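You operate a simulated robot arm through the tools that you are given. There is no shell and no other tool. Be economical: measure what you need, move in short steps, check, and stop when the job is done.

You run a simulated robot arm. Do the job below in one go: nothing can be reset, and whatever is moved stays where it is left.

TASK
Stir the blend card's two herbs together in the blue bowl.
Fine: one big scoop of each from its box, till no patch shows; stir with the small scoop and leave it in, big scoop back, nothing spilt.

The check looks at the end state, three seconds after you hand in, the way a careful person would. Anything else that was tipped, shoved, dropped, spilled or broken makes it a failure.

THE ROBOT
A 6-joint arm with a two-finger parallel gripper, fixed in place. Base frame: the origin is at the foot of the arm, x ahead of it, y to its left, z up; the work surface is at about z = 0.84. Units: m, degrees, N and s.
With the tool pointing down near the work surface it reaches from about 0.24 to 0.64 m from the base axis. Its first joint turns from -66.0 to 66.0 degrees. Payload 2.7 kg.
Tool frame: the origin (TCP) lies between the finger pads and is the grasp point; the fingertips stand 0.023 m ahead of it; z points along the fingers, y is the line along which they close. Largest opening 0.094 m; finger width 0.038, thickness 0.01; the body of the gripper, 0.054 by 0.096 m, starts 0.039 m behind the TCP.
Orientation is that of the tool frame in the base frame, as a unit quaternion [x, y, z, w]. With the fingers straight down and closing along the base's y, the tool's x points along the base's -x, its y along +y and its z along -z.

THE INTERFACE
- The arm moves only by the tool step_arm. Its argument "rows" is a list of rows, each an object of numbers (a shift or turn left out is 0, a gripper value left out holds the last): "gripper": the finger opening in m, from 0 to 0.094; "x", "y", "z": the shift along the tool's x, y, z in m; "ax", "ay", "az": the turn, a rotation vector about the tool's x, y, z in degrees. In form: [{"gripper": .., "x": .., "y": .., "z": .., "ax": .., "ay": .., "az": ..}, ...]. A call has 1 to 20 rows; each row is the pose to reach, as a shift and turn from the pose commanded when the call began, along the tool's axes at that moment. Each row takes 0.2 s and may step no farther than 0.05 m and 8.6 degrees from the row before; otherwise, or with a gripper value out of range, the whole call is refused. A pose out of reach is approached as far as the arm can. The call stops where the force on the tool passes 70 N (or 10 N more than at its start, if that is more) or the arm is blocked; 0.2 s more then pass. The fingers move at their own pace (about 0.045 m/s each) and stop on an object; they squeeze with about 39 N. The grip force told is the motor's: it shows also when the fingers shut on nothing. Time passes only in rows, and 0.2 s behind the last, so rows that repeat a pose let the fingers close. It gives the time, the measured TCP pose, the force on the tool (base axes), the opening and the grip force at its end, in the units of the frame above (readings bear some noise), and new pictures: "pictures" is both (left out), scene, wrist or none.
- Cameras (640 x 400 px; columns grow to the right, rows downward): "scene" is fixed at [0.0935, -0.4496, 1.4004]; the picture's right is [0.58, -0.82, 0.00], its down [-0.50, -0.35, -0.79] and it looks along [0.65, 0.46, -0.61] (base axes); focal length 344 px, centre (320, 200). "wrist" rides on the gripper at [0.086, 0.016, -0.075] in the tool frame; the picture's right is [-0.18, 0.98, 0.00], its down [-0.58, -0.11, -0.81] and it looks along [-0.79, -0.15, 0.59] (tool axes); focal length 243 px, centre (320, 200). There is no depth. A picture from a camera that has moved, and an enlarged one, comes with that camera's place and axes in the base frame and with its lens.
- enlarge(camera, box): a new picture of the part [left, top, right, bottom] of that camera's present view, enlarged. It takes no simulated time.
- hand_in(): hands the job in; it is judged then, once.

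Work in short steps. Places have to be worked out from the pictures, the camera data and where the tool is seen: move nearer, look again, correct. Check each grasp and each placing, and mend what went wrong. You have 120 turns and 200 pictures in all, those below and enlarged ones among them. Open the gripper and draw the arm clear of the work before you hand the job in, unless the task says otherwise; then end with one line.

The tools are called after "Emit:" as name(argument=value, ...) on one line, values as JSON. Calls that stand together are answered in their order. step_arm: Moves the arm, as the interface text tells. Its arguments: {"type":"object","properties":{"rows":{"type":"array"},"pictures":{"type":"string","enum":["both","scene","wrist","none"]}},"required":["rows"]} The other tools are called the same way: enlarge (camera, box) takes an enlarged picture of a part of a camera's view; hand_in () hands the job in.

At the start:

```text
time: 0.0
position: [0.394, -0.1761, 1.1965]
tcp_rot: [0.0, 1.0, 0.0, 0.0]
contact_force: [0.3, -0.3, 0.4]
gripper_width: 0.0937
grip_force: 0.1
```

scene: 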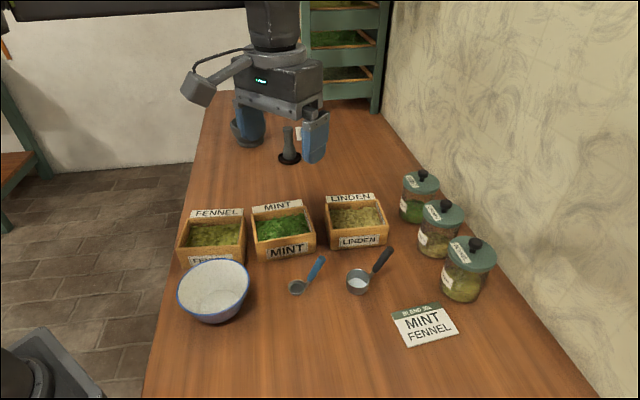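
wrist: 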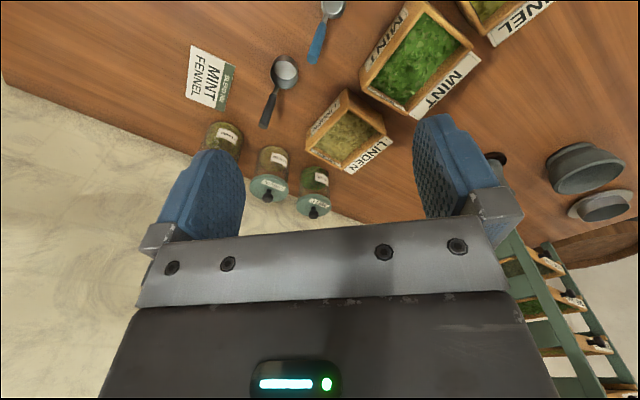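

The card reads MINT + FENNEL. I'll look closer at the bowl, boxes and scoops before moving.

Emit:
enlarge(camera="scene", box=[170, 180, 410, 330])

Emit:
enlarge(camera="scene", box=[270, 230, 470, 355])

```text
2.67 times, centred on (290, 255) of scene
camera zoom: at [0.0935, -0.4496, 1.4004], right [0.58, -0.82, 0.0], down [-0.5, -0.35, -0.79], along [0.65, 0.46, -0.61], focal length 917 px, centre (400, 53)
```

zoom: 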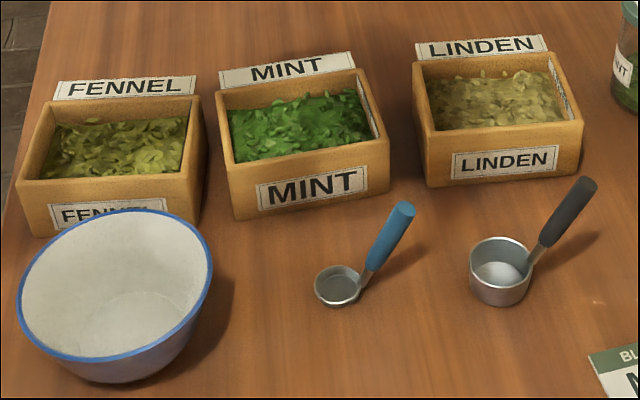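

```text
3.20 times, centred on (370, 292) of scene
camera zoom: at [0.0935, -0.4496, 1.4004], right [0.58, -0.82, 0.0], down [-0.5, -0.35, -0.79], along [0.65, 0.46, -0.61], focal length 1100 px, centre (160, -96)
```

zoom: 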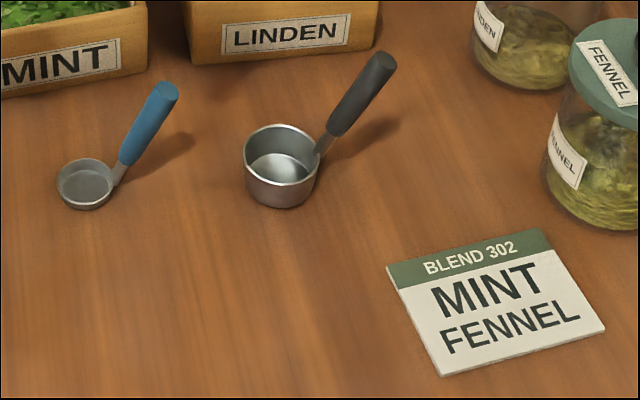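

Two-camera triangulation puts the big scoop's cup near (0.49,-0.255) with its handle end near (0.53,-0.295,0.94), heading about -42°. I move over it with the fingers turned to close across the handle, and look again.

Emit:
step_arm(rows=[{"x": -0.02, "y": -0.017, "z": 0.02, "az": 7}, {"x": -0.04, "y": -0.034, "z": 0.04, "az": 14}, {"x": -0.06, "y": -0.051, "z": 0.06, "az": 21}, {"x": -0.08, "y": -0.068, "z": 0.08, "az": 28}, {"x": -0.1, "y": -0.085, "z": 0.1, "az": 35}, {"x": -0.12, "y": -0.1, "z": 0.115, "az": 42}])

```text
time: 1.4
position: [0.5132, -0.2762, 1.0828]
tcp_rot: [0.36, 0.933, -0.001, 0.001]
contact_force: [0.2, -0.2, -0.1]
gripper_width: 0.094
grip_force: 0.0
camera wrist: at [0.4604, -0.2066, 1.1571], right [0.8, 0.6, 0.0], down [0.36, -0.47, 0.81], along [0.49, -0.64, -0.59], focal length 243 px, centre (320, 200)
```

scene: 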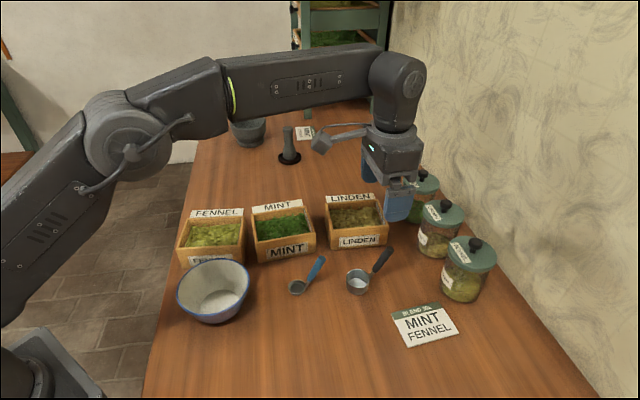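
wrist: 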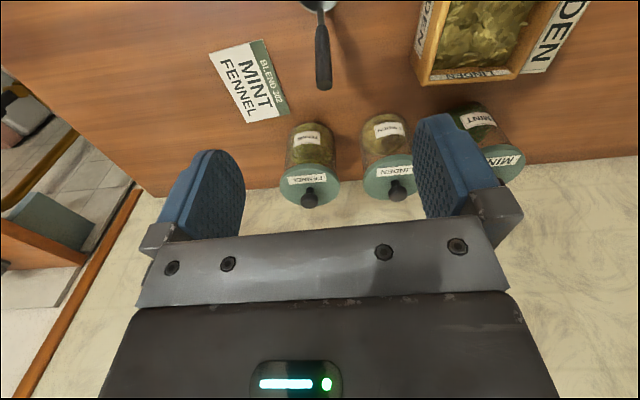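

The handle end confirms at about (0.533,-0.295,0.94), and the handles and boxes lie along a -44° axis. I descend partway with a narrower opening and check.

Emit:
step_arm(rows=[{"gripper": 0.05, "x": -0.005, "z": 0.03, "az": 1}, {"x": -0.01, "z": 0.06, "az": 2}, {"x": -0.0155, "z": 0.09, "az": 2}, {"x": -0.0155, "z": 0.105, "az": 2}])

```text
time: 2.4
position: [0.5259, -0.2864, 0.9768]
tcp_rot: [0.375, 0.927, 0.0, 0.0]
contact_force: [0.2, -1.3, -0.3]
gripper_width: 0.0501
grip_force: 0.0
camera wrist: at [0.4746, -0.2149, 1.0514], right [0.82, 0.58, 0.0], down [0.34, -0.48, 0.81], along [0.47, -0.66, -0.59], focal length 243 px, centre (320, 200)
```

scene: 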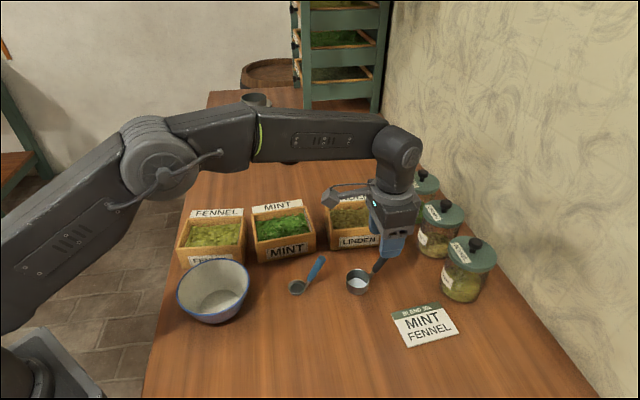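
wrist: 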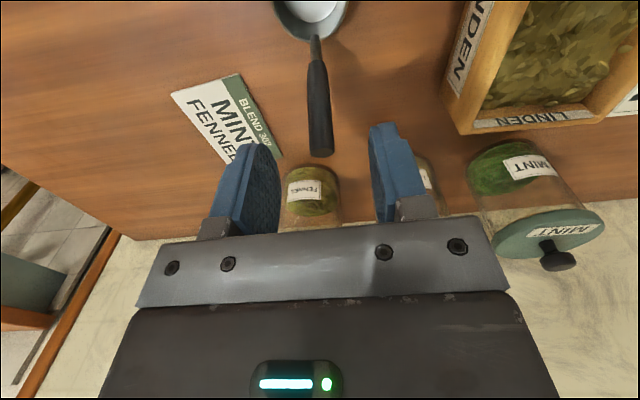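

Handle is centred between the fingers. I lower the last 5 cm around it and close.

Emit:
step_arm(rows=[{"x": -0.002, "z": 0.02}, {"x": -0.004, "z": 0.04}, {"x": -0.004, "z": 0.054}, {"x": -0.004, "z": 0.054, "gripper": 0.0}, {"x": -0.004, "z": 0.054, "gripper": 0.0}, {"x": -0.004, "z": 0.054, "gripper": 0.0}, {"x": -0.004, "z": 0.054, "gripper": 0.0}])

```text
time: 4.0
position: [0.5281, -0.2884, 0.9232]
tcp_rot: [0.375, 0.927, 0.0, 0.0]
contact_force: [0.0, 0.3, -1.0]
gripper_width: 0.0168
grip_force: 38.7
camera wrist: at [0.4775, -0.2176, 0.9977], right [0.82, 0.58, 0.0], down [0.34, -0.48, 0.81], along [0.47, -0.66, -0.59], focal length 243 px, centre (320, 200)
```

scene: 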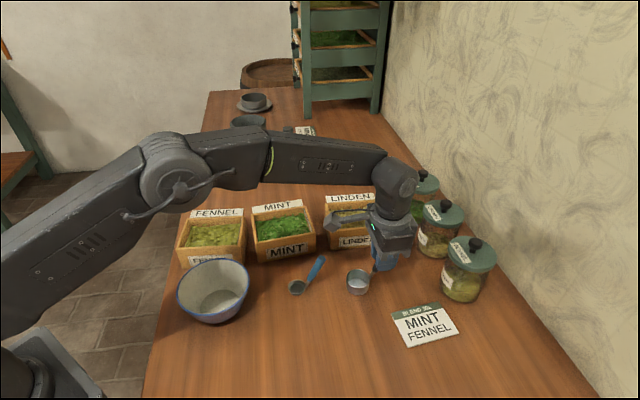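
wrist: 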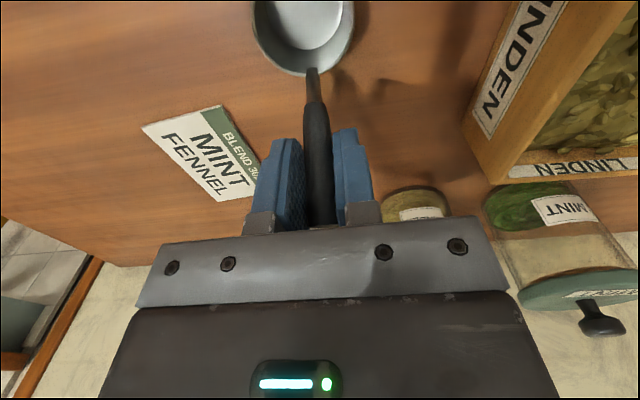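

Gripped (0.0168 m, 39 N). I lift straight up, checking the cup stays fixed in the grip.

Emit:
step_arm(rows=[{"z": -0.02}, {"z": -0.06}, {"z": -0.1}, {"z": -0.14}])

Emit:
step_arm(rows=[{"x": 0.035, "y": 0.023}, {"x": 0.07, "y": 0.046}, {"x": 0.105, "y": 0.07}, {"x": 0.14, "y": 0.093}, {"x": 0.175, "y": 0.117}, {"x": 0.21, "y": 0.14}, {"x": 0.228, "y": 0.152}, {"x": 0.228, "y": 0.152}])

```text
time: 5.0
position: [0.5283, -0.2891, 1.0647]
tcp_rot: [0.375, 0.927, 0.0, -0.001]
contact_force: [0.1, 0.5, -0.7]
gripper_width: 0.0168
grip_force: 38.7
camera wrist: at [0.4777, -0.2173, 1.1377], right [0.82, 0.58, 0.0], down [0.34, -0.48, 0.81], along [0.47, -0.66, -0.59], focal length 243 px, centre (320, 200)
```

scene: 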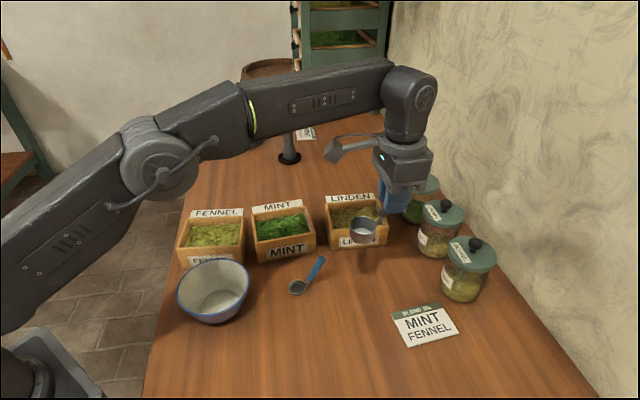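
wrist: 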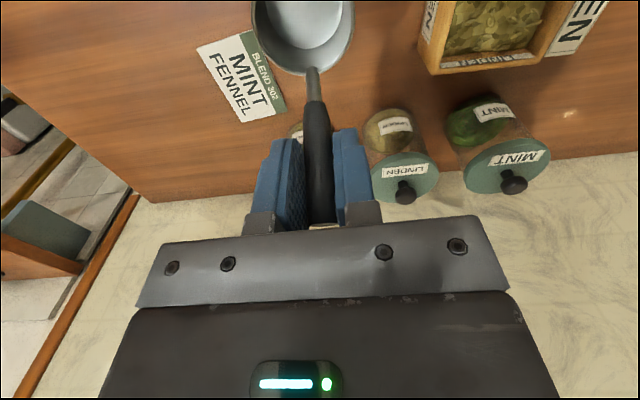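

```text
time: 6.8
position: [0.4687, -0.021, 1.0629]
tcp_rot: [0.375, 0.927, 0.0, 0.0]
contact_force: [-0.4, -0.2, -1.1]
gripper_width: 0.0166
grip_force: 38.9
camera wrist: at [0.4189, 0.0498, 1.1366], right [0.82, 0.58, 0.0], down [0.34, -0.48, 0.81], along [0.47, -0.66, -0.59], focal length 243 px, centre (320, 200)
```

scene: 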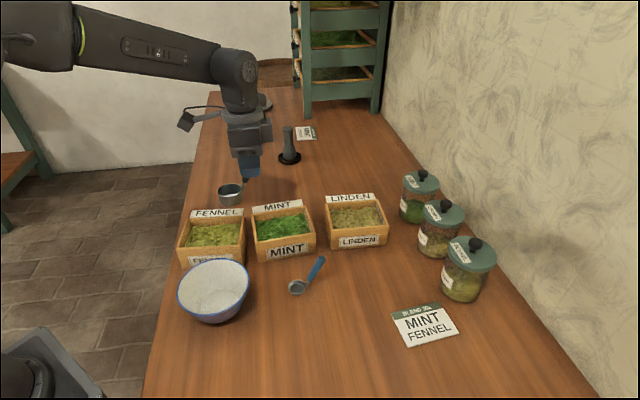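
wrist: 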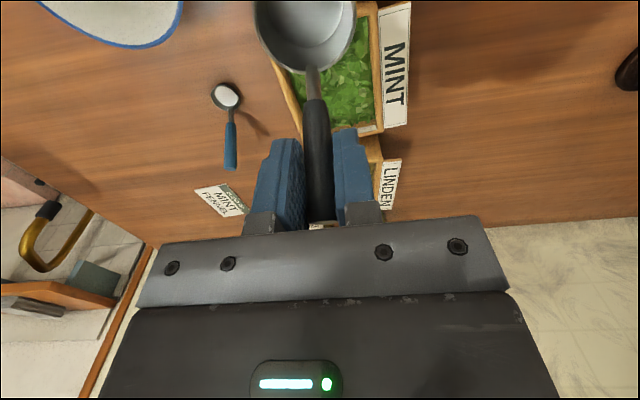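

The cup is steady in the grip. I zoom to measure the mint box's outline and herb surface.

Emit:
enlarge(camera="wrist", box=[240, 0, 440, 140])

Emit:
enlarge(camera="scene", box=[170, 190, 330, 290])

```text
2.86 times, centred on (340, 70) of wrist
camera zoom: at [0.4189, 0.0498, 1.1366], right [0.82, 0.58, 0.0], down [0.34, -0.48, 0.81], along [0.47, -0.66, -0.59], focal length 693 px, centre (263, 571)
```

zoom: 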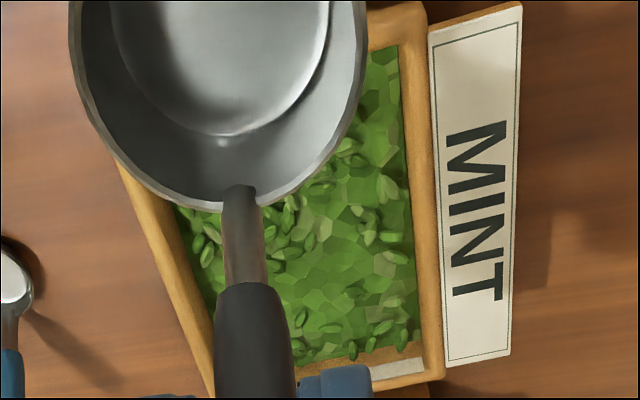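

```text
4.00 times, centred on (250, 240) of scene
camera zoom: at [0.0935, -0.4496, 1.4004], right [0.58, -0.82, 0.0], down [-0.5, -0.35, -0.79], along [0.65, 0.46, -0.61], focal length 1375 px, centre (600, 40)
```

zoom: 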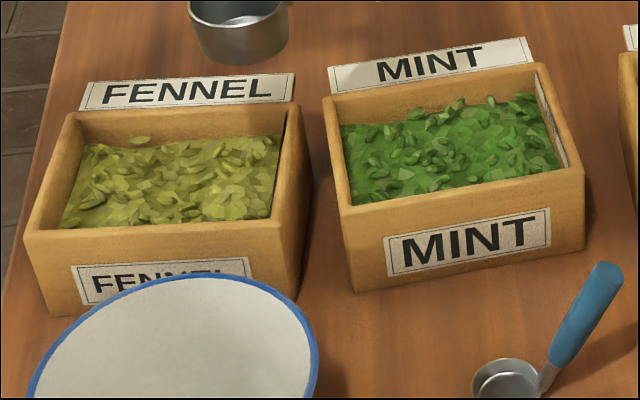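

Mint box: rim z≈0.90, centre ≈(0.509,-0.055), long axis ≈-41°, leaf surface ≈0.885. Before scooping, I'll rehearse the pour (a sideways roll) empty and high above the bowl, to confirm it is reachable.

Emit:
step_arm(rows=[{"x": 0.002, "y": -0.025, "z": -0.006, "az": -7.3}, {"x": 0.004, "y": -0.05, "z": -0.012, "az": -14.6}, {"x": 0.006, "y": -0.076, "z": -0.018, "az": -22}, {"x": 0.008, "y": -0.102, "z": -0.025, "az": -29.3}, {"x": 0.01, "y": -0.127, "z": -0.031, "az": -36.6}, {"x": 0.011, "y": -0.1525, "z": -0.037, "az": -44}], pictures="none")

Emit:
step_arm(rows=[{"ax": -8.5}, {"ax": -17}, {"ax": -25.5}, {"ax": -34}, {"ax": -42.5}, {"ax": -51}, {"ax": -59.5}, {"ax": -68}, {"ax": -76.5}, {"ax": -85}, {"ax": -93.5}, {"ax": -102}, {"ax": -110}, {"ax": -115}])

```text
time: 8.2
position: [0.3557, -0.1235, 1.1013]
tcp_rot: [-0.001, 1.0, 0.0, 0.0]
contact_force: [-0.2, 0.2, -0.9]
gripper_width: 0.0165
grip_force: 38.6
```

```text
time: 11.2
position: [0.4025, 0.0105, 1.0753]
tcp_rot: [0.032, 0.579, 0.814, 0.021]
contact_force: [0.5, 0.4, -0.3]
gripper_width: 0.0165
grip_force: 38.9
out of reach, approached as far as the arm can: row 10, 11, 12, 13, 14
camera wrist: at [0.3105, -0.0591, 1.0694], right [0.19, -0.34, 0.92], down [0.52, -0.76, -0.38], along [0.83, 0.55, 0.03], focal length 243 px, centre (320, 200)
```

scene: 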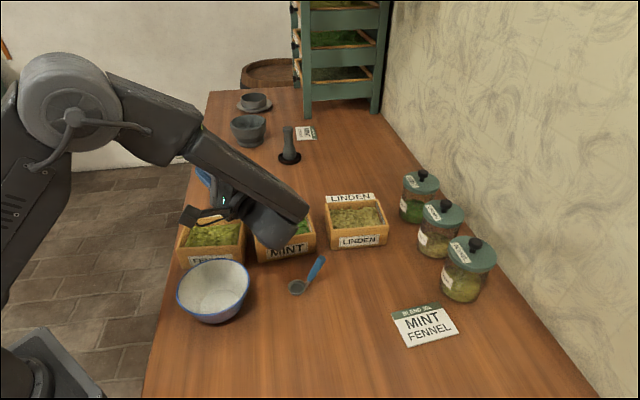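
wrist: 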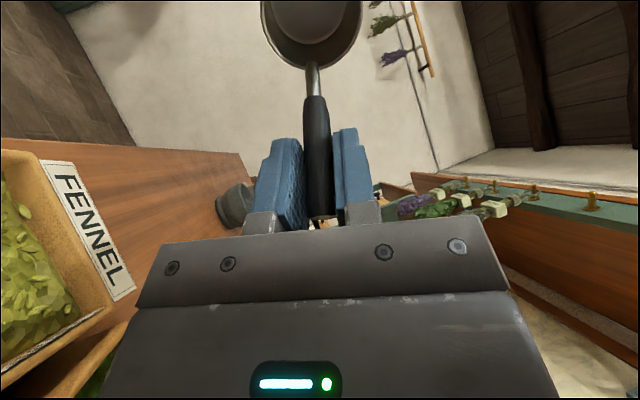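

The roll is exact to about 80° but not beyond on this side. I roll back and rehearse the opposite direction.

Emit:
step_arm(rows=[{"ax": 8.5}, {"ax": 17}, {"ax": 25.5}, {"ax": 34}, {"ax": 42.5}, {"ax": 51}, {"ax": 59.5}, {"ax": 68}, {"ax": 76.5}, {"ax": 85}, {"ax": 93.5}, {"ax": 102}, {"ax": 110}, {"ax": 115}], pictures="none")

Emit:
step_arm(rows=[{"y": 0.01, "ax": 8.5}, {"y": 0.02, "ax": 17}, {"y": 0.03, "ax": 25.5}, {"y": 0.04, "ax": 34}, {"y": 0.05, "ax": 42.5}, {"y": 0.06, "ax": 51}, {"y": 0.07, "ax": 59.5}, {"y": 0.08, "ax": 68}, {"y": 0.09, "ax": 76.5}, {"y": 0.1, "ax": 85}, {"y": 0.106, "ax": 93.5}, {"y": 0.106, "ax": 102}, {"y": 0.106, "ax": 110}, {"y": 0.106, "ax": 115}])

```text
time: 14.2
position: [0.4019, 0.0105, 1.0749]
tcp_rot: [0.035, 0.998, -0.053, -0.015]
contact_force: [-0.4, 0.3, 0.5]
gripper_width: 0.0164
grip_force: 38.6
```

```text
time: 17.2
position: [0.394, 0.0298, 1.0182]
tcp_rot: [0.007, -0.604, 0.797, 0.024]
contact_force: [-0.6, 0.4, -0.6]
gripper_width: 0.0163
grip_force: 39.3
out of reach, approached as far as the arm can: row 10, 11, 12, 13, 14
camera wrist: at [0.3076, 0.0994, 0.985], right [0.14, -0.27, -0.95], down [0.6, 0.79, -0.14], along [0.79, -0.55, 0.27], focal length 243 px, centre (320, 200)
```

scene: 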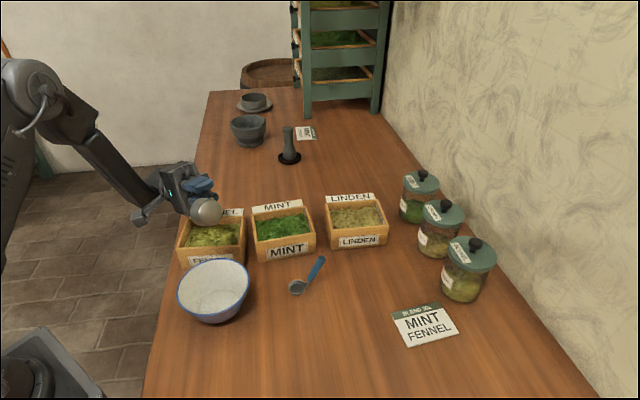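
wrist: 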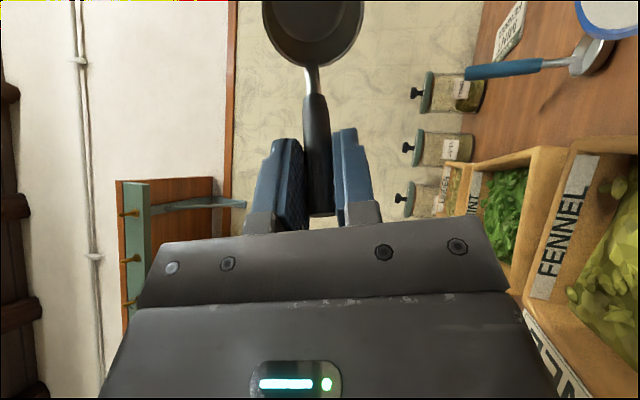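

Both sides limit past ~80° when pointing across; pointing outward from the base should be easier. I roll back upright, rising a bit.

Emit:
step_arm(rows=[{"ax": -8.5}, {"ax": -17}, {"ax": -25.5}, {"ax": -34}, {"ax": -42.5}, {"ax": -51}, {"ax": -59.5}, {"ax": -68}, {"ax": -76.5}, {"ax": -85}, {"ax": -93.5}, {"ax": -102}, {"ax": -105.8}], pictures="none")

```text
time: 20.0
position: [0.3931, 0.0299, 1.0184]
tcp_rot: [0.015, 1.0, 0.003, -0.019]
contact_force: [1.0, 0.2, -0.2]
gripper_width: 0.0164
grip_force: 39.3
```

Upright again (2° residual, corrected in this move). I go to the bowl's near side with the handle at -44°, high up, then roll to point outward.

Emit:
step_arm(rows=[{"z": -0.045, "ay": -2.2, "az": -1.7}, {"x": 0.015, "y": -0.029, "z": -0.082, "ay": -2.2, "az": 5.5}, {"x": 0.03, "y": -0.058, "z": -0.082, "ay": -2.2, "az": 13}, {"x": 0.046, "y": -0.088, "z": -0.082, "ay": -2.2, "az": 20.5}, {"x": 0.061, "y": -0.117, "z": -0.082, "ay": -2.2, "az": 28}, {"x": 0.077, "y": -0.146, "z": -0.082, "ay": -2.2, "az": 35}, {"x": 0.092, "y": -0.175, "z": -0.082, "ay": -2.2, "az": 42.3}, {"x": 0.092, "y": -0.175, "z": -0.082, "ay": -2.2, "az": 42.3}], pictures="none")

Emit:
step_arm(rows=[{"ax": -8.5}, {"ax": -17}, {"ax": -25.5}, {"ax": -34}, {"ax": -42.5}, {"ax": -51}, {"ax": -59.5}, {"ax": -68}, {"ax": -76.5}, {"ax": -85}, {"ax": -93.5}, {"ax": -102}, {"ax": -110}, {"ax": -115}], pictures="scene")

```text
time: 21.8
position: [0.2988, -0.1432, 1.103]
tcp_rot: [0.375, 0.927, -0.006, -0.001]
contact_force: [-0.4, -0.8, -0.3]
gripper_width: 0.0167
grip_force: 39.0
```

```text
time: 24.8
position: [0.3004, -0.1415, 1.1036]
tcp_rot: [0.204, 0.505, 0.776, 0.317]
contact_force: [-0.6, 1.1, -0.6]
gripper_width: 0.0163
grip_force: 39.4
out of reach, approached as far as the arm can: row 14
```

scene: 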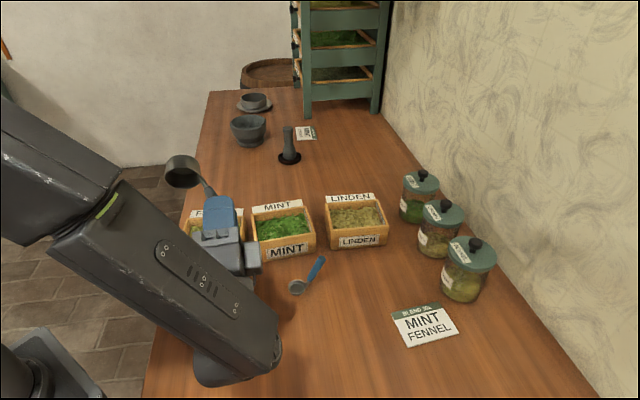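

Pointing outward works to ~114°. I estimate the bowl at (0.303,-0.063), rim z≈0.90, R≈0.067. I unroll and rehearse the actual pour path (pivoting about the cup lip) at working height, still empty.

Emit:
step_arm(rows=[{"ax": 8.5}, {"ax": 17}, {"ax": 25.5}, {"ax": 34}, {"ax": 42.5}, {"ax": 51}, {"ax": 59.5}, {"ax": 68}, {"ax": 76.5}, {"ax": 85}, {"ax": 93.5}, {"ax": 102}, {"ax": 110}, {"ax": 113.5}], pictures="none")

Emit:
step_arm(rows=[{"y": 0.03, "z": 0.0}, {"y": 0.058, "z": 0.03}, {"y": 0.058, "z": 0.06}, {"y": 0.058, "z": 0.06}])

```text
time: 27.8
position: [0.3015, -0.1411, 1.1038]
tcp_rot: [0.375, 0.927, 0.006, 0.005]
contact_force: [0.0, 0.3, -0.1]
gripper_width: 0.0161
grip_force: 38.8
```

```text
time: 28.8
position: [0.341, -0.0991, 1.0424]
tcp_rot: [0.375, 0.927, 0.007, 0.004]
contact_force: [-0.7, -0.1, -0.1]
gripper_width: 0.0162
grip_force: 38.8
camera wrist: at [0.2901, -0.0274, 1.1169], right [0.82, 0.58, 0.02], down [0.33, -0.49, 0.81], along [0.47, -0.65, -0.59], focal length 243 px, centre (320, 200)
```

scene: 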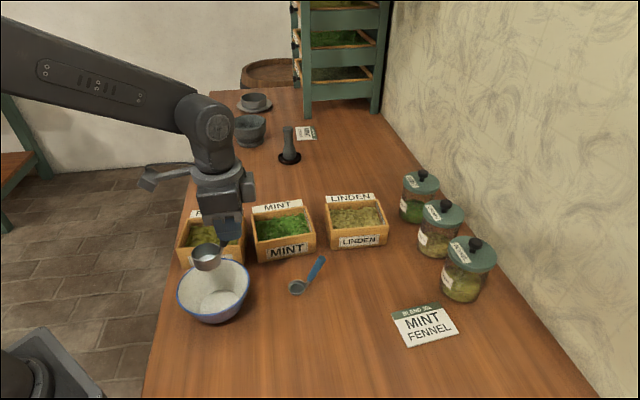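
wrist: 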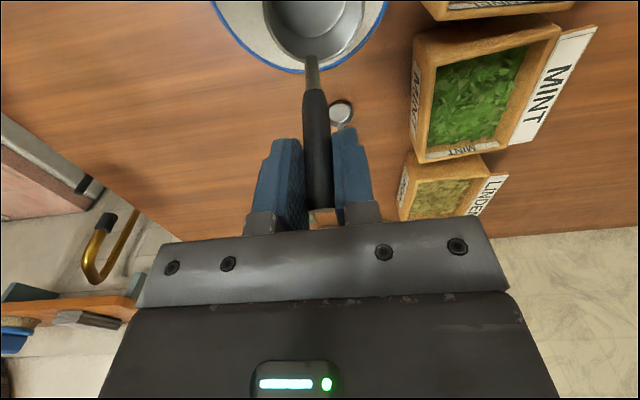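

The bowl centre fits (0.305,-0.066), and the cup sits right over it. I rehearse the pour path empty from here.

Emit:
step_arm(rows=[{"y": -0.003, "z": 0.0, "ax": -8}, {"y": -0.006, "z": 0.003, "ax": -16}, {"y": -0.009, "z": 0.008, "ax": -24}, {"y": -0.0106, "z": 0.012, "ax": -30}, {"y": -0.0145, "z": 0.016, "ax": -38}, {"y": -0.018, "z": 0.018, "ax": -46}, {"y": -0.022, "z": 0.02, "ax": -54}, {"y": -0.025, "z": 0.022, "ax": -60}, {"y": -0.03, "z": 0.028, "ax": -68}, {"y": -0.035, "z": 0.034, "ax": -76}, {"y": -0.04, "z": 0.039, "ax": -84}, {"y": -0.043, "z": 0.0435, "ax": -90}, {"y": -0.045, "z": 0.0505, "ax": -98}, {"y": -0.047, "z": 0.058, "ax": -106}, {"y": -0.048, "z": 0.0613, "ax": -112}])

```text
time: 32.0
position: [0.3108, -0.1333, 0.9821]
tcp_rot: [0.204, 0.512, 0.773, 0.315]
contact_force: [0.4, 0.0, -0.7]
gripper_width: 0.0161
grip_force: 39.2
camera wrist: at [0.1957, -0.127, 0.9673], right [-0.14, -0.4, 0.91], down [-0.07, -0.91, -0.41], along [0.99, -0.12, 0.1], focal length 243 px, centre (320, 200)
```

scene: 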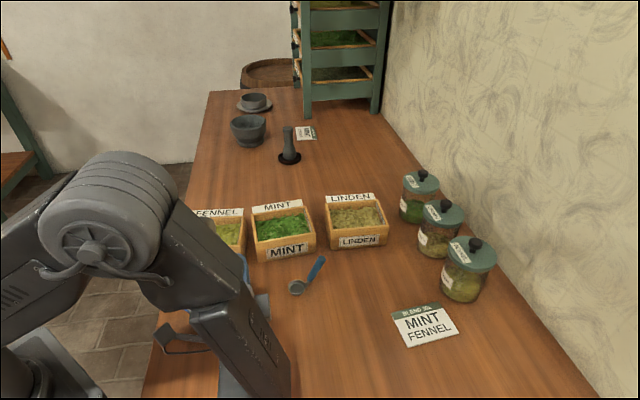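
wrist: 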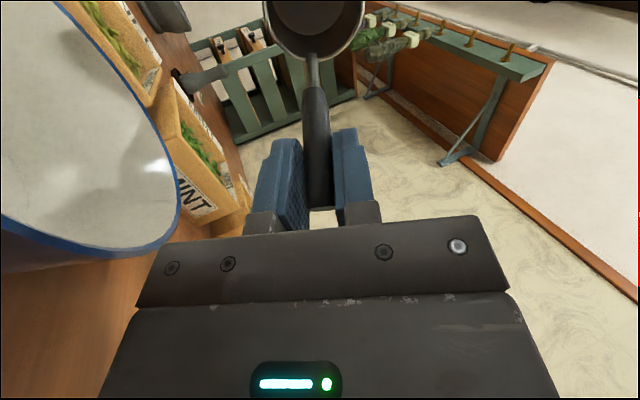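

The rehearsal works at full tilt with the mouth over the bowl. I reverse it to upright.

Emit:
step_arm(rows=[{"y": 0.0028, "z": 0.0048, "ax": 8}, {"y": 0.0055, "z": 0.0096, "ax": 16}, {"y": 0.0083, "z": 0.0145, "ax": 24}, {"y": 0.011, "z": 0.0193, "ax": 32}, {"y": 0.0139, "z": 0.0241, "ax": 40}, {"y": 0.0166, "z": 0.0289, "ax": 48}, {"y": 0.0194, "z": 0.0337, "ax": 56}, {"y": 0.0222, "z": 0.0386, "ax": 64}, {"y": 0.0249, "z": 0.0434, "ax": 72}, {"y": 0.0277, "z": 0.0482, "ax": 80}, {"y": 0.0305, "z": 0.053, "ax": 88}, {"y": 0.0333, "z": 0.0579, "ax": 96}, {"y": 0.036, "z": 0.0627, "ax": 104}, {"y": 0.0388, "z": 0.0675, "ax": 112}], pictures="none")

```text
time: 35.0
position: [0.3426, -0.1003, 1.0436]
tcp_rot: [0.374, 0.927, 0.005, 0.005]
contact_force: [-1.1, 0.3, -0.1]
gripper_width: 0.0162
grip_force: 39.4
```

Upright over the bowl again. I zoom on the cup to measure its height relative to the TCP accurately.

Emit:
enlarge(camera="scene", box=[166, 210, 262, 270])

```text
6.67 times, centred on (214, 240) of scene
camera zoom: at [0.0934, -0.4497, 1.4004], right [0.58, -0.82, 0.0], down [-0.5, -0.35, -0.79], along [0.65, 0.46, -0.61], focal length 2292 px, centre (1027, -67)
```

zoom: 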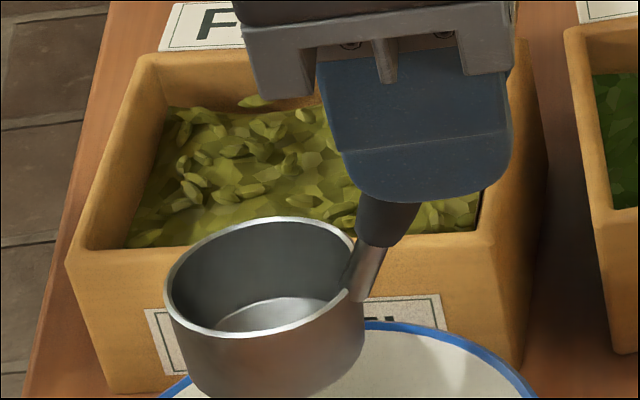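

Cup measures ~0.028 m tall, 0.048 m wide (rim ≈0.055 below TCP, bottom ≈0.083). I move over the mint box aligned to its long axis and pitch the cup nose-down 45°.

Emit:
step_arm(rows=[{"x": -0.02, "y": 0.032, "z": -0.017, "az": -1}, {"x": -0.04, "y": 0.065, "z": -0.017, "az": -2}, {"x": -0.06, "y": 0.097, "z": -0.017, "az": -3}, {"x": -0.08, "y": 0.128, "z": -0.017, "az": -3}, {"x": -0.0925, "y": 0.1486, "z": -0.017, "az": -3}, {"x": -0.0925, "y": 0.1486, "z": -0.017, "az": -3}], pictures="none")

Emit:
step_arm(rows=[{"ay": -8.5}, {"ay": -17}, {"ay": -25.5}, {"ay": -34}, {"ay": -42}, {"ay": -45}, {"ay": -45}])

```text
time: 36.4
position: [0.5134, -0.0554, 1.0643]
tcp_rot: [0.35, 0.937, 0.007, 0.006]
contact_force: [-0.1, -0.2, -0.7]
gripper_width: 0.0164
grip_force: 38.9
```

```text
time: 38.0
position: [0.5114, -0.0562, 1.0637]
tcp_rot: [0.327, 0.863, -0.129, 0.364]
contact_force: [-1.1, -0.2, -1.3]
gripper_width: 0.0162
grip_force: 39.3
camera wrist: at [0.4366, 0.0303, 1.055], right [0.74, 0.65, 0.15], down [-0.21, 0.01, 0.98], along [0.64, -0.76, 0.15], focal length 243 px, centre (320, 200)
```

scene: 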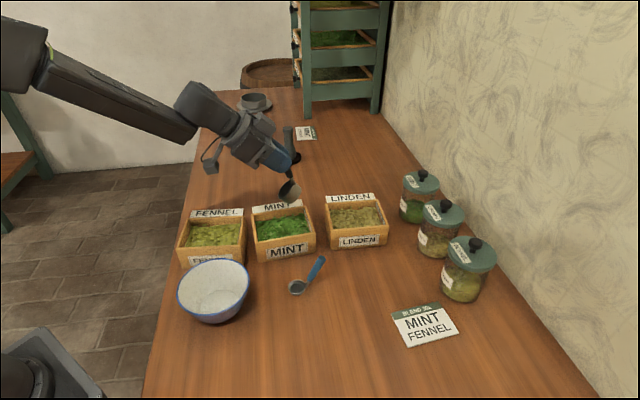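
wrist: 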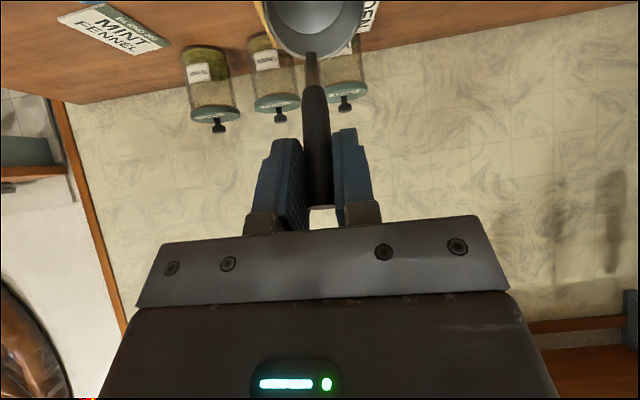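

Tilt is right and centred over the mint. I lower the tilted cup into the leaves in steps.

Emit:
step_arm(rows=[{"x": 0.02, "z": 0.02}, {"x": 0.04, "z": 0.04}, {"x": 0.052, "z": 0.052}, {"x": 0.06, "z": 0.06}, {"x": 0.0655, "z": 0.0655}], pictures="scene")

Emit:
enlarge(camera="scene", box=[230, 130, 358, 270])

```text
time: 39.2
position: [0.5125, -0.056, 0.9719]
tcp_rot: [0.326, 0.863, -0.128, 0.364]
contact_force: [0.1, -0.2, -0.5]
gripper_width: 0.0163
grip_force: 39.2
```

scene: 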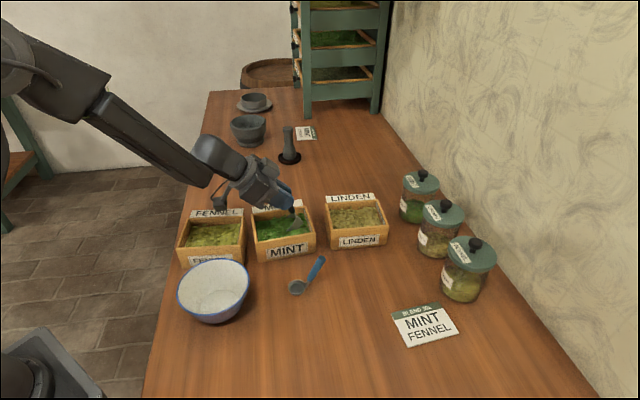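

```text
2.86 times, centred on (294, 200) of scene
camera zoom: at [0.0935, -0.4496, 1.4004], right [0.58, -0.82, 0.0], down [-0.5, -0.35, -0.79], along [0.65, 0.46, -0.61], focal length 982 px, centre (394, 200)
```

zoom: 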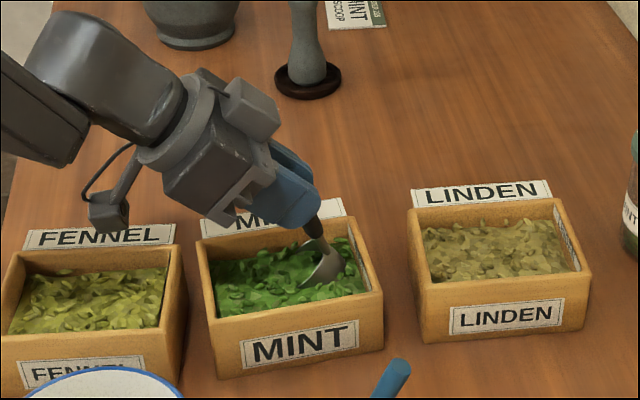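

No resistance and box undisturbed. There is another small card by the mortar; I read it before going on.

Emit:
enlarge(camera="scene", box=[270, 115, 340, 160])

```text
8.89 times, centred on (305, 138) of scene
camera zoom: at [0.0935, -0.4496, 1.4004], right [0.58, -0.82, 0.0], down [-0.5, -0.35, -0.79], along [0.65, 0.46, -0.61], focal length 3056 px, centre (453, 756)
```

zoom: 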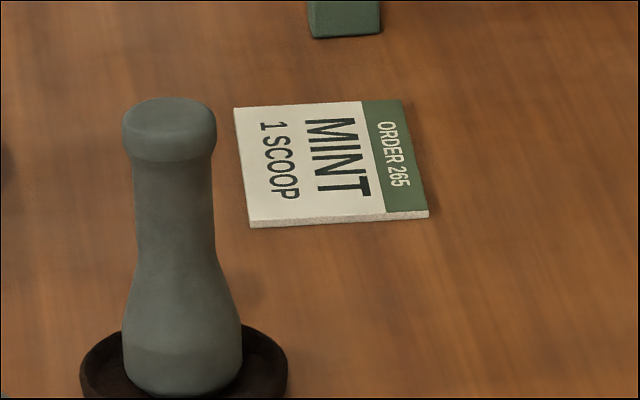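

That card is a different order (265), not the blend card. I continue: push the lip forward through the mint, then level the cup while sweeping.

Emit:
step_arm(rows=[{"x": 0.0095, "z": -0.0081}, {"x": 0.0191, "z": -0.017}, {"x": 0.0105, "z": -0.0073, "ay": 8}, {"x": 0.0034, "z": 0.003, "ay": 16}, {"x": -0.0016, "z": 0.0142, "ay": 24}, {"x": -0.0045, "z": 0.0261, "ay": 32}, {"x": -0.0052, "z": 0.0385, "ay": 40}, {"x": -0.0046, "z": 0.0463, "ay": 45}, {"x": -0.0046, "z": 0.0463, "ay": 45}], pictures="both")

Emit:
enlarge(camera="wrist", box=[220, 0, 420, 140])

```text
time: 41.2
position: [0.5419, -0.0793, 0.9403]
tcp_rot: [0.35, 0.937, 0.007, 0.004]
contact_force: [0.1, -0.1, 0.0]
gripper_width: 0.0162
grip_force: 38.8
camera wrist: at [0.4854, -0.0114, 1.0162], right [0.78, 0.62, 0.02], down [0.36, -0.47, 0.81], along [0.51, -0.63, -0.59], focal length 243 px, centre (320, 200)
```

scene: 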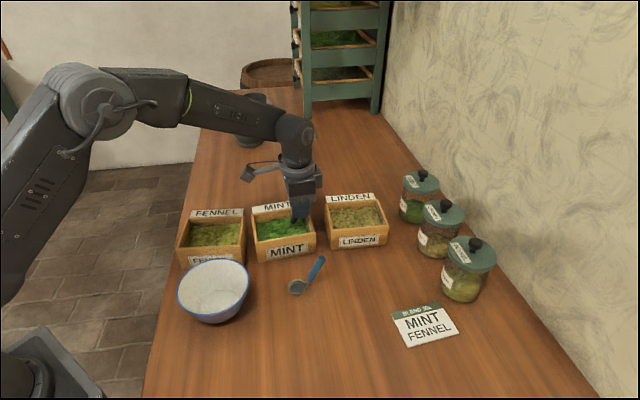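
wrist: 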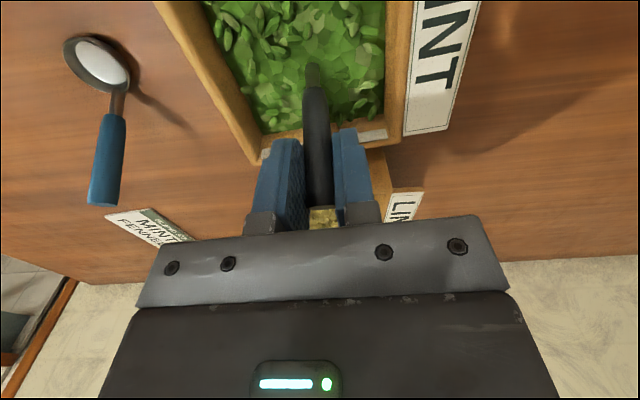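

```text
2.86 times, centred on (320, 70) of wrist
camera zoom: at [0.4854, -0.0114, 1.0162], right [0.78, 0.62, 0.02], down [0.36, -0.47, 0.81], along [0.51, -0.63, -0.59], focal length 693 px, centre (320, 571)
```

zoom: 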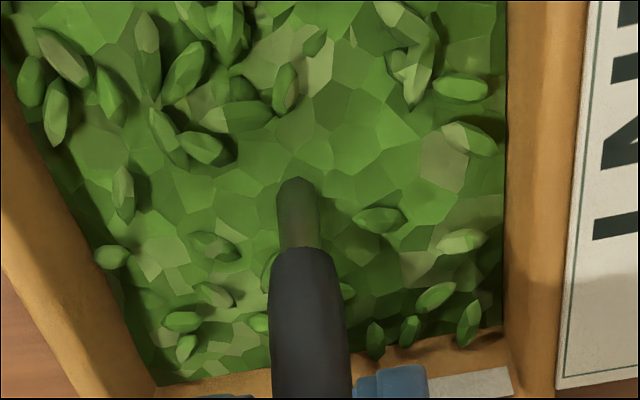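

The cup is fully submerged under the leaves. I lift slowly straight up and check the fill.

Emit:
step_arm(rows=[{"z": -0.01}, {"z": -0.02}, {"z": -0.03}, {"z": -0.045}, {"z": -0.06}, {"z": -0.08}, {"z": -0.1}, {"z": -0.12}, {"z": -0.12}])

Emit:
enlarge(camera="scene", box=[230, 130, 358, 270])

```text
time: 43.2
position: [0.5379, -0.0798, 1.0626]
tcp_rot: [0.35, 0.937, 0.007, 0.005]
contact_force: [0.3, -0.8, -1.0]
gripper_width: 0.0162
grip_force: 38.6
camera wrist: at [0.4833, -0.0117, 1.1366], right [0.78, 0.62, 0.02], down [0.36, -0.47, 0.81], along [0.51, -0.63, -0.59], focal length 243 px, centre (320, 200)
```

scene: 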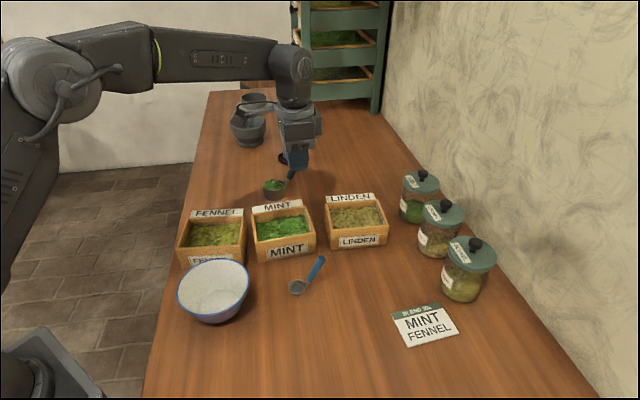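
wrist: 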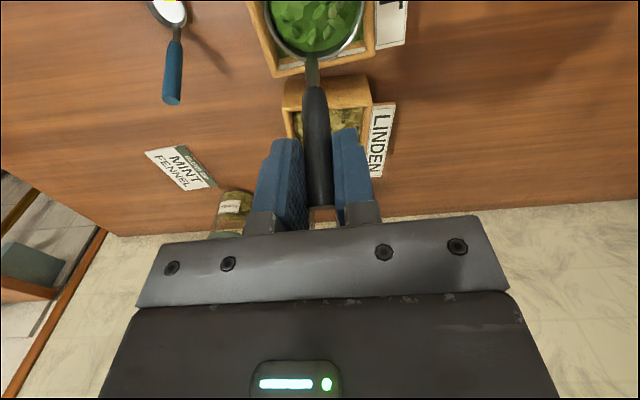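

```text
2.86 times, centred on (294, 200) of scene
camera zoom: at [0.0935, -0.4496, 1.4004], right [0.58, -0.82, 0.0], down [-0.5, -0.35, -0.79], along [0.65, 0.46, -0.61], focal length 982 px, centre (394, 200)
```

zoom: 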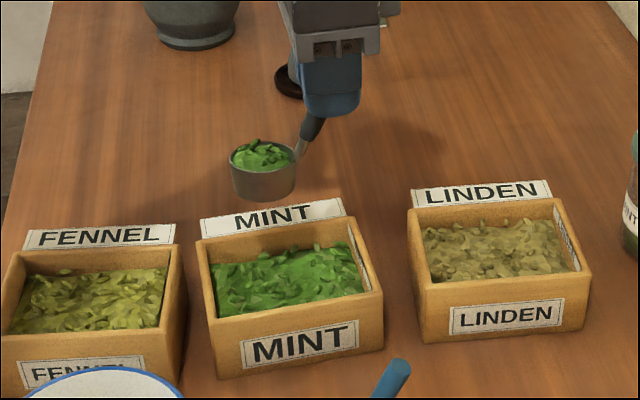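

Full heaped scoop of mint, nothing spilled. I carry it slowly and level to above the bowl.

Emit:
step_arm(rows=[{"x": 0.006, "y": -0.006, "ax": 0.3}, {"x": 0.016, "y": -0.017, "ax": 0.9}, {"x": 0.028, "y": -0.03, "ax": 0.9, "az": 1}, {"x": 0.04, "y": -0.043, "ax": 0.9, "az": 1.5}, {"x": 0.053, "y": -0.057, "ax": 0.9, "az": 2}, {"x": 0.066, "y": -0.07, "ax": 0.9, "az": 3}, {"x": 0.079, "y": -0.084, "z": 0.003, "ax": 0.9, "az": 3}, {"x": 0.092, "y": -0.098, "z": 0.006, "ax": 0.9, "az": 3}, {"x": 0.105, "y": -0.112, "z": 0.01, "ax": 0.9, "az": 3}, {"x": 0.117, "y": -0.125, "z": 0.014, "ax": 0.9, "az": 3}, {"x": 0.127, "y": -0.136, "z": 0.018, "ax": 0.9, "az": 3}, {"x": 0.133, "y": -0.142, "z": 0.02, "ax": 0.9, "az": 3}, {"x": 0.1356, "y": -0.1443, "z": 0.02, "ax": 0.9, "az": 3}, {"x": 0.1356, "y": -0.1443, "z": 0.02, "ax": 0.9, "az": 3}])

```text
time: 46.2
position: [0.3432, -0.0999, 1.0394]
tcp_rot: [0.375, 0.927, -0.001, 0.002]
contact_force: [0.3, -0.4, 0.1]
gripper_width: 0.0162
grip_force: 39.1
camera wrist: at [0.2914, -0.0277, 1.1129], right [0.82, 0.58, 0.0], down [0.34, -0.48, 0.81], along [0.47, -0.66, -0.59], focal length 243 px, centre (320, 200)
```

scene: 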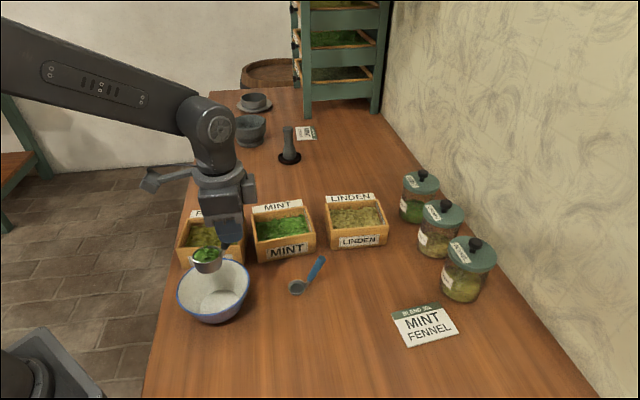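
wrist: 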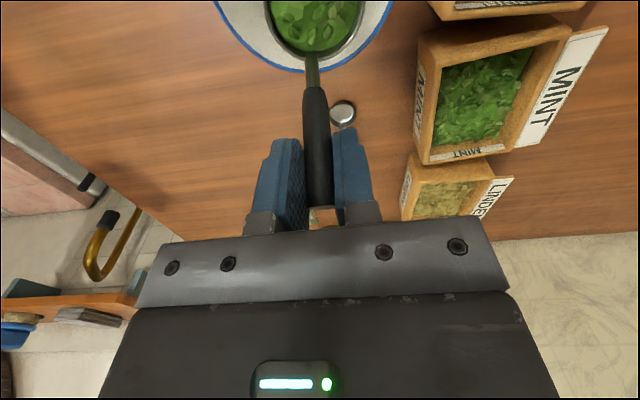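

Cup is centred over the bowl. I run the rehearsed pour and hold at full tilt.

Emit:
step_arm(rows=[{"y": -0.003, "z": 0.0, "ax": -8}, {"y": -0.006, "z": 0.003, "ax": -16}, {"y": -0.009, "z": 0.008, "ax": -24}, {"y": -0.0106, "z": 0.012, "ax": -30}, {"y": -0.0145, "z": 0.016, "ax": -38}, {"y": -0.02, "z": 0.018, "ax": -46}, {"y": -0.025, "z": 0.02, "ax": -54}, {"y": -0.03, "z": 0.022, "ax": -60}, {"y": -0.036, "z": 0.028, "ax": -68}, {"y": -0.042, "z": 0.034, "ax": -76}, {"y": -0.047, "z": 0.039, "ax": -84}, {"y": -0.05, "z": 0.0435, "ax": -90}, {"y": -0.052, "z": 0.0505, "ax": -98}, {"y": -0.053, "z": 0.058, "ax": -106}, {"y": -0.053, "z": 0.0613, "ax": -112}, {"y": -0.053, "z": 0.0613, "ax": -112}, {"y": -0.053, "z": 0.0613, "ax": -112}, {"y": -0.053, "z": 0.0613, "ax": -112}], pictures="wrist")

```text
time: 50.0
position: [0.3061, -0.1393, 0.978]
tcp_rot: [0.208, 0.519, 0.768, 0.311]
contact_force: [-0.6, -0.2, -1.1]
gripper_width: 0.0162
grip_force: 39.2
camera wrist: at [0.1918, -0.1323, 0.9641], right [-0.13, -0.39, 0.91], down [-0.07, -0.91, -0.4], along [0.99, -0.12, 0.09], focal length 243 px, centre (320, 200)
```

wrist: 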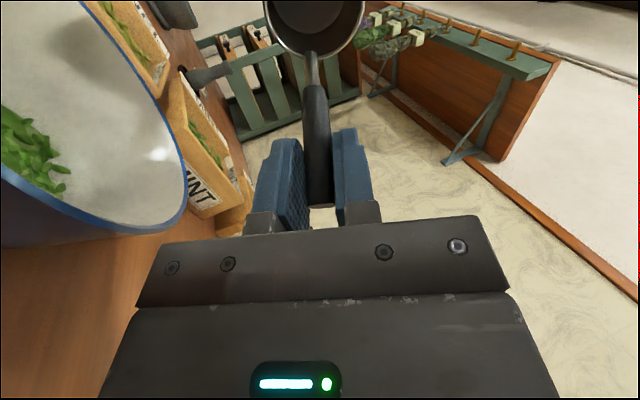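

The mint dropped into the bowl and the cup is empty. I reverse to upright and look.

Emit:
step_arm(rows=[{"y": 0.0028, "z": 0.0048, "ax": 8}, {"y": 0.0055, "z": 0.0098, "ax": 16}, {"y": 0.0083, "z": 0.015, "ax": 24}, {"y": 0.011, "z": 0.0203, "ax": 32}, {"y": 0.0139, "z": 0.0256, "ax": 40}, {"y": 0.0166, "z": 0.0308, "ax": 48}, {"y": 0.0194, "z": 0.036, "ax": 56}, {"y": 0.0222, "z": 0.0411, "ax": 64}, {"y": 0.0249, "z": 0.0463, "ax": 72}, {"y": 0.0277, "z": 0.0515, "ax": 80}, {"y": 0.03, "z": 0.0567, "ax": 88}, {"y": 0.0325, "z": 0.0618, "ax": 96}, {"y": 0.035, "z": 0.067, "ax": 104}, {"y": 0.037, "z": 0.0721, "ax": 112}], pictures="both")

Emit:
enlarge(camera="scene", box=[160, 200, 320, 330])

```text
time: 53.0
position: [0.342, -0.0998, 1.0394]
tcp_rot: [0.375, 0.927, -0.002, 0.002]
contact_force: [0.7, -0.2, 0.1]
gripper_width: 0.0162
grip_force: 39.1
camera wrist: at [0.291, -0.0277, 1.1132], right [0.82, 0.58, 0.0], down [0.34, -0.48, 0.81], along [0.47, -0.66, -0.59], focal length 243 px, centre (320, 200)
```

scene: 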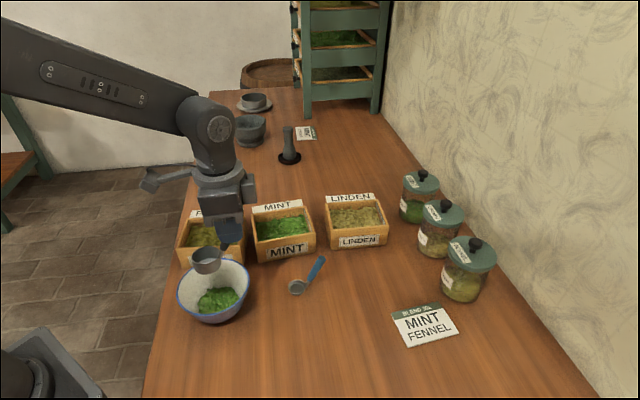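
wrist: 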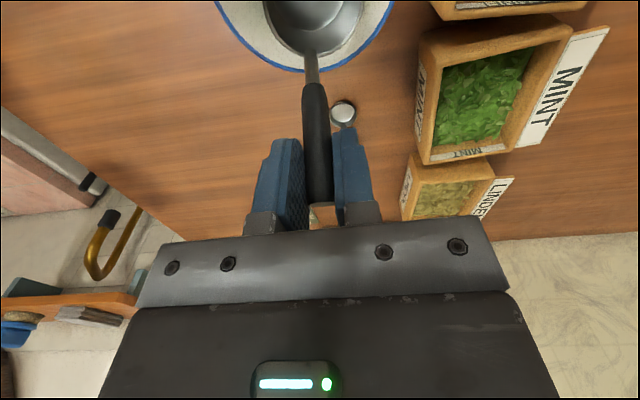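

```text
3.08 times, centred on (240, 265) of scene
camera zoom: at [0.0935, -0.4496, 1.4004], right [0.58, -0.82, 0.0], down [-0.5, -0.35, -0.79], along [0.65, 0.46, -0.61], focal length 1058 px, centre (566, 0)
```

zoom: 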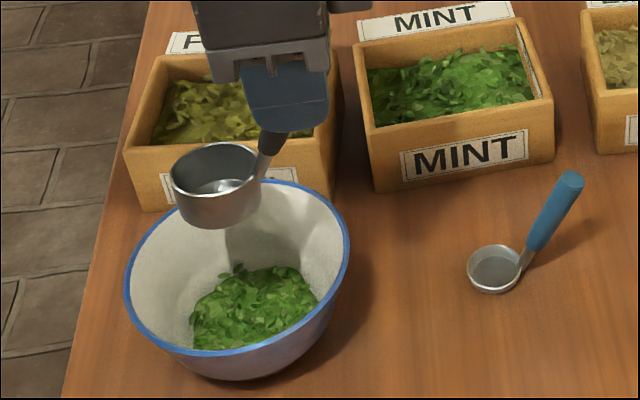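

Mint is all in the bowl. Fennel box: centre ≈(0.401,0.048), long axis ≈-50.5°. I move above it, align and pitch nose-down as before.

Emit:
step_arm(rows=[{"x": 0.0, "y": 0.0, "z": -0.025}, {"x": 0.014, "y": 0.036, "z": -0.025, "az": 2}, {"x": 0.028, "y": 0.073, "z": -0.025, "az": 4}, {"x": 0.042, "y": 0.11, "z": -0.025, "az": 6.5}, {"x": 0.0555, "y": 0.1466, "z": -0.025, "az": 6.5}, {"x": 0.0555, "y": 0.1466, "z": -0.025, "az": 6.5}], pictures="none")

Emit:
step_arm(rows=[{"ay": -8.5}, {"ay": -17}, {"ay": -25.5}, {"ay": -34}, {"ay": -42}, {"ay": -45}, {"ay": -45}])

Emit:
enlarge(camera="scene", box=[160, 130, 288, 270])

```text
time: 54.4
position: [0.4044, 0.0452, 1.0647]
tcp_rot: [0.428, 0.904, -0.002, 0.003]
contact_force: [-0.3, 0.3, 0.0]
gripper_width: 0.0159
grip_force: 39.3
```

```text
time: 56.0
position: [0.4042, 0.0443, 1.0645]
tcp_rot: [0.394, 0.835, -0.164, 0.349]
contact_force: [-1.0, 0.4, -0.3]
gripper_width: 0.016
grip_force: 38.7
camera wrist: at [0.3446, 0.1423, 1.0545], right [0.84, 0.53, 0.13], down [-0.19, 0.06, 0.98], along [0.51, -0.85, 0.15], focal length 243 px, centre (320, 200)
```

scene: 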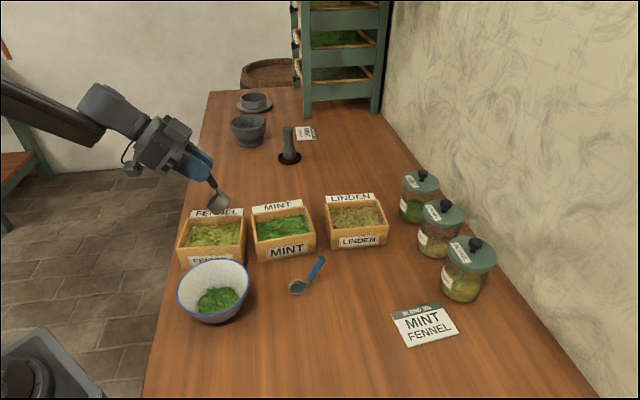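
wrist: 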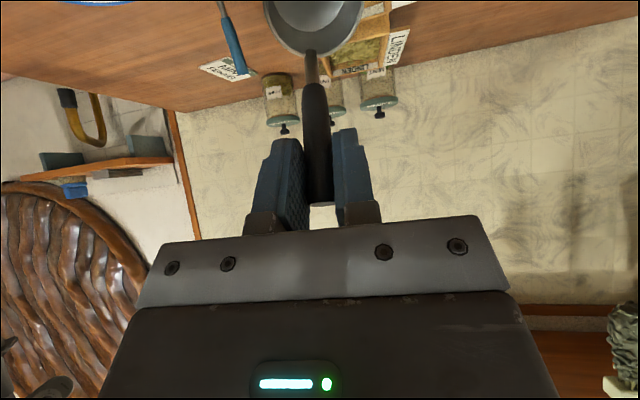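

```text
2.86 times, centred on (224, 200) of scene
camera zoom: at [0.0935, -0.4496, 1.4004], right [0.58, -0.82, 0.0], down [-0.5, -0.35, -0.79], along [0.65, 0.46, -0.61], focal length 982 px, centre (594, 200)
```

zoom: 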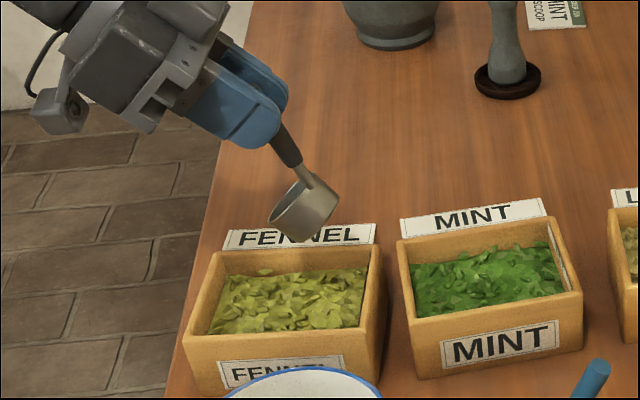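

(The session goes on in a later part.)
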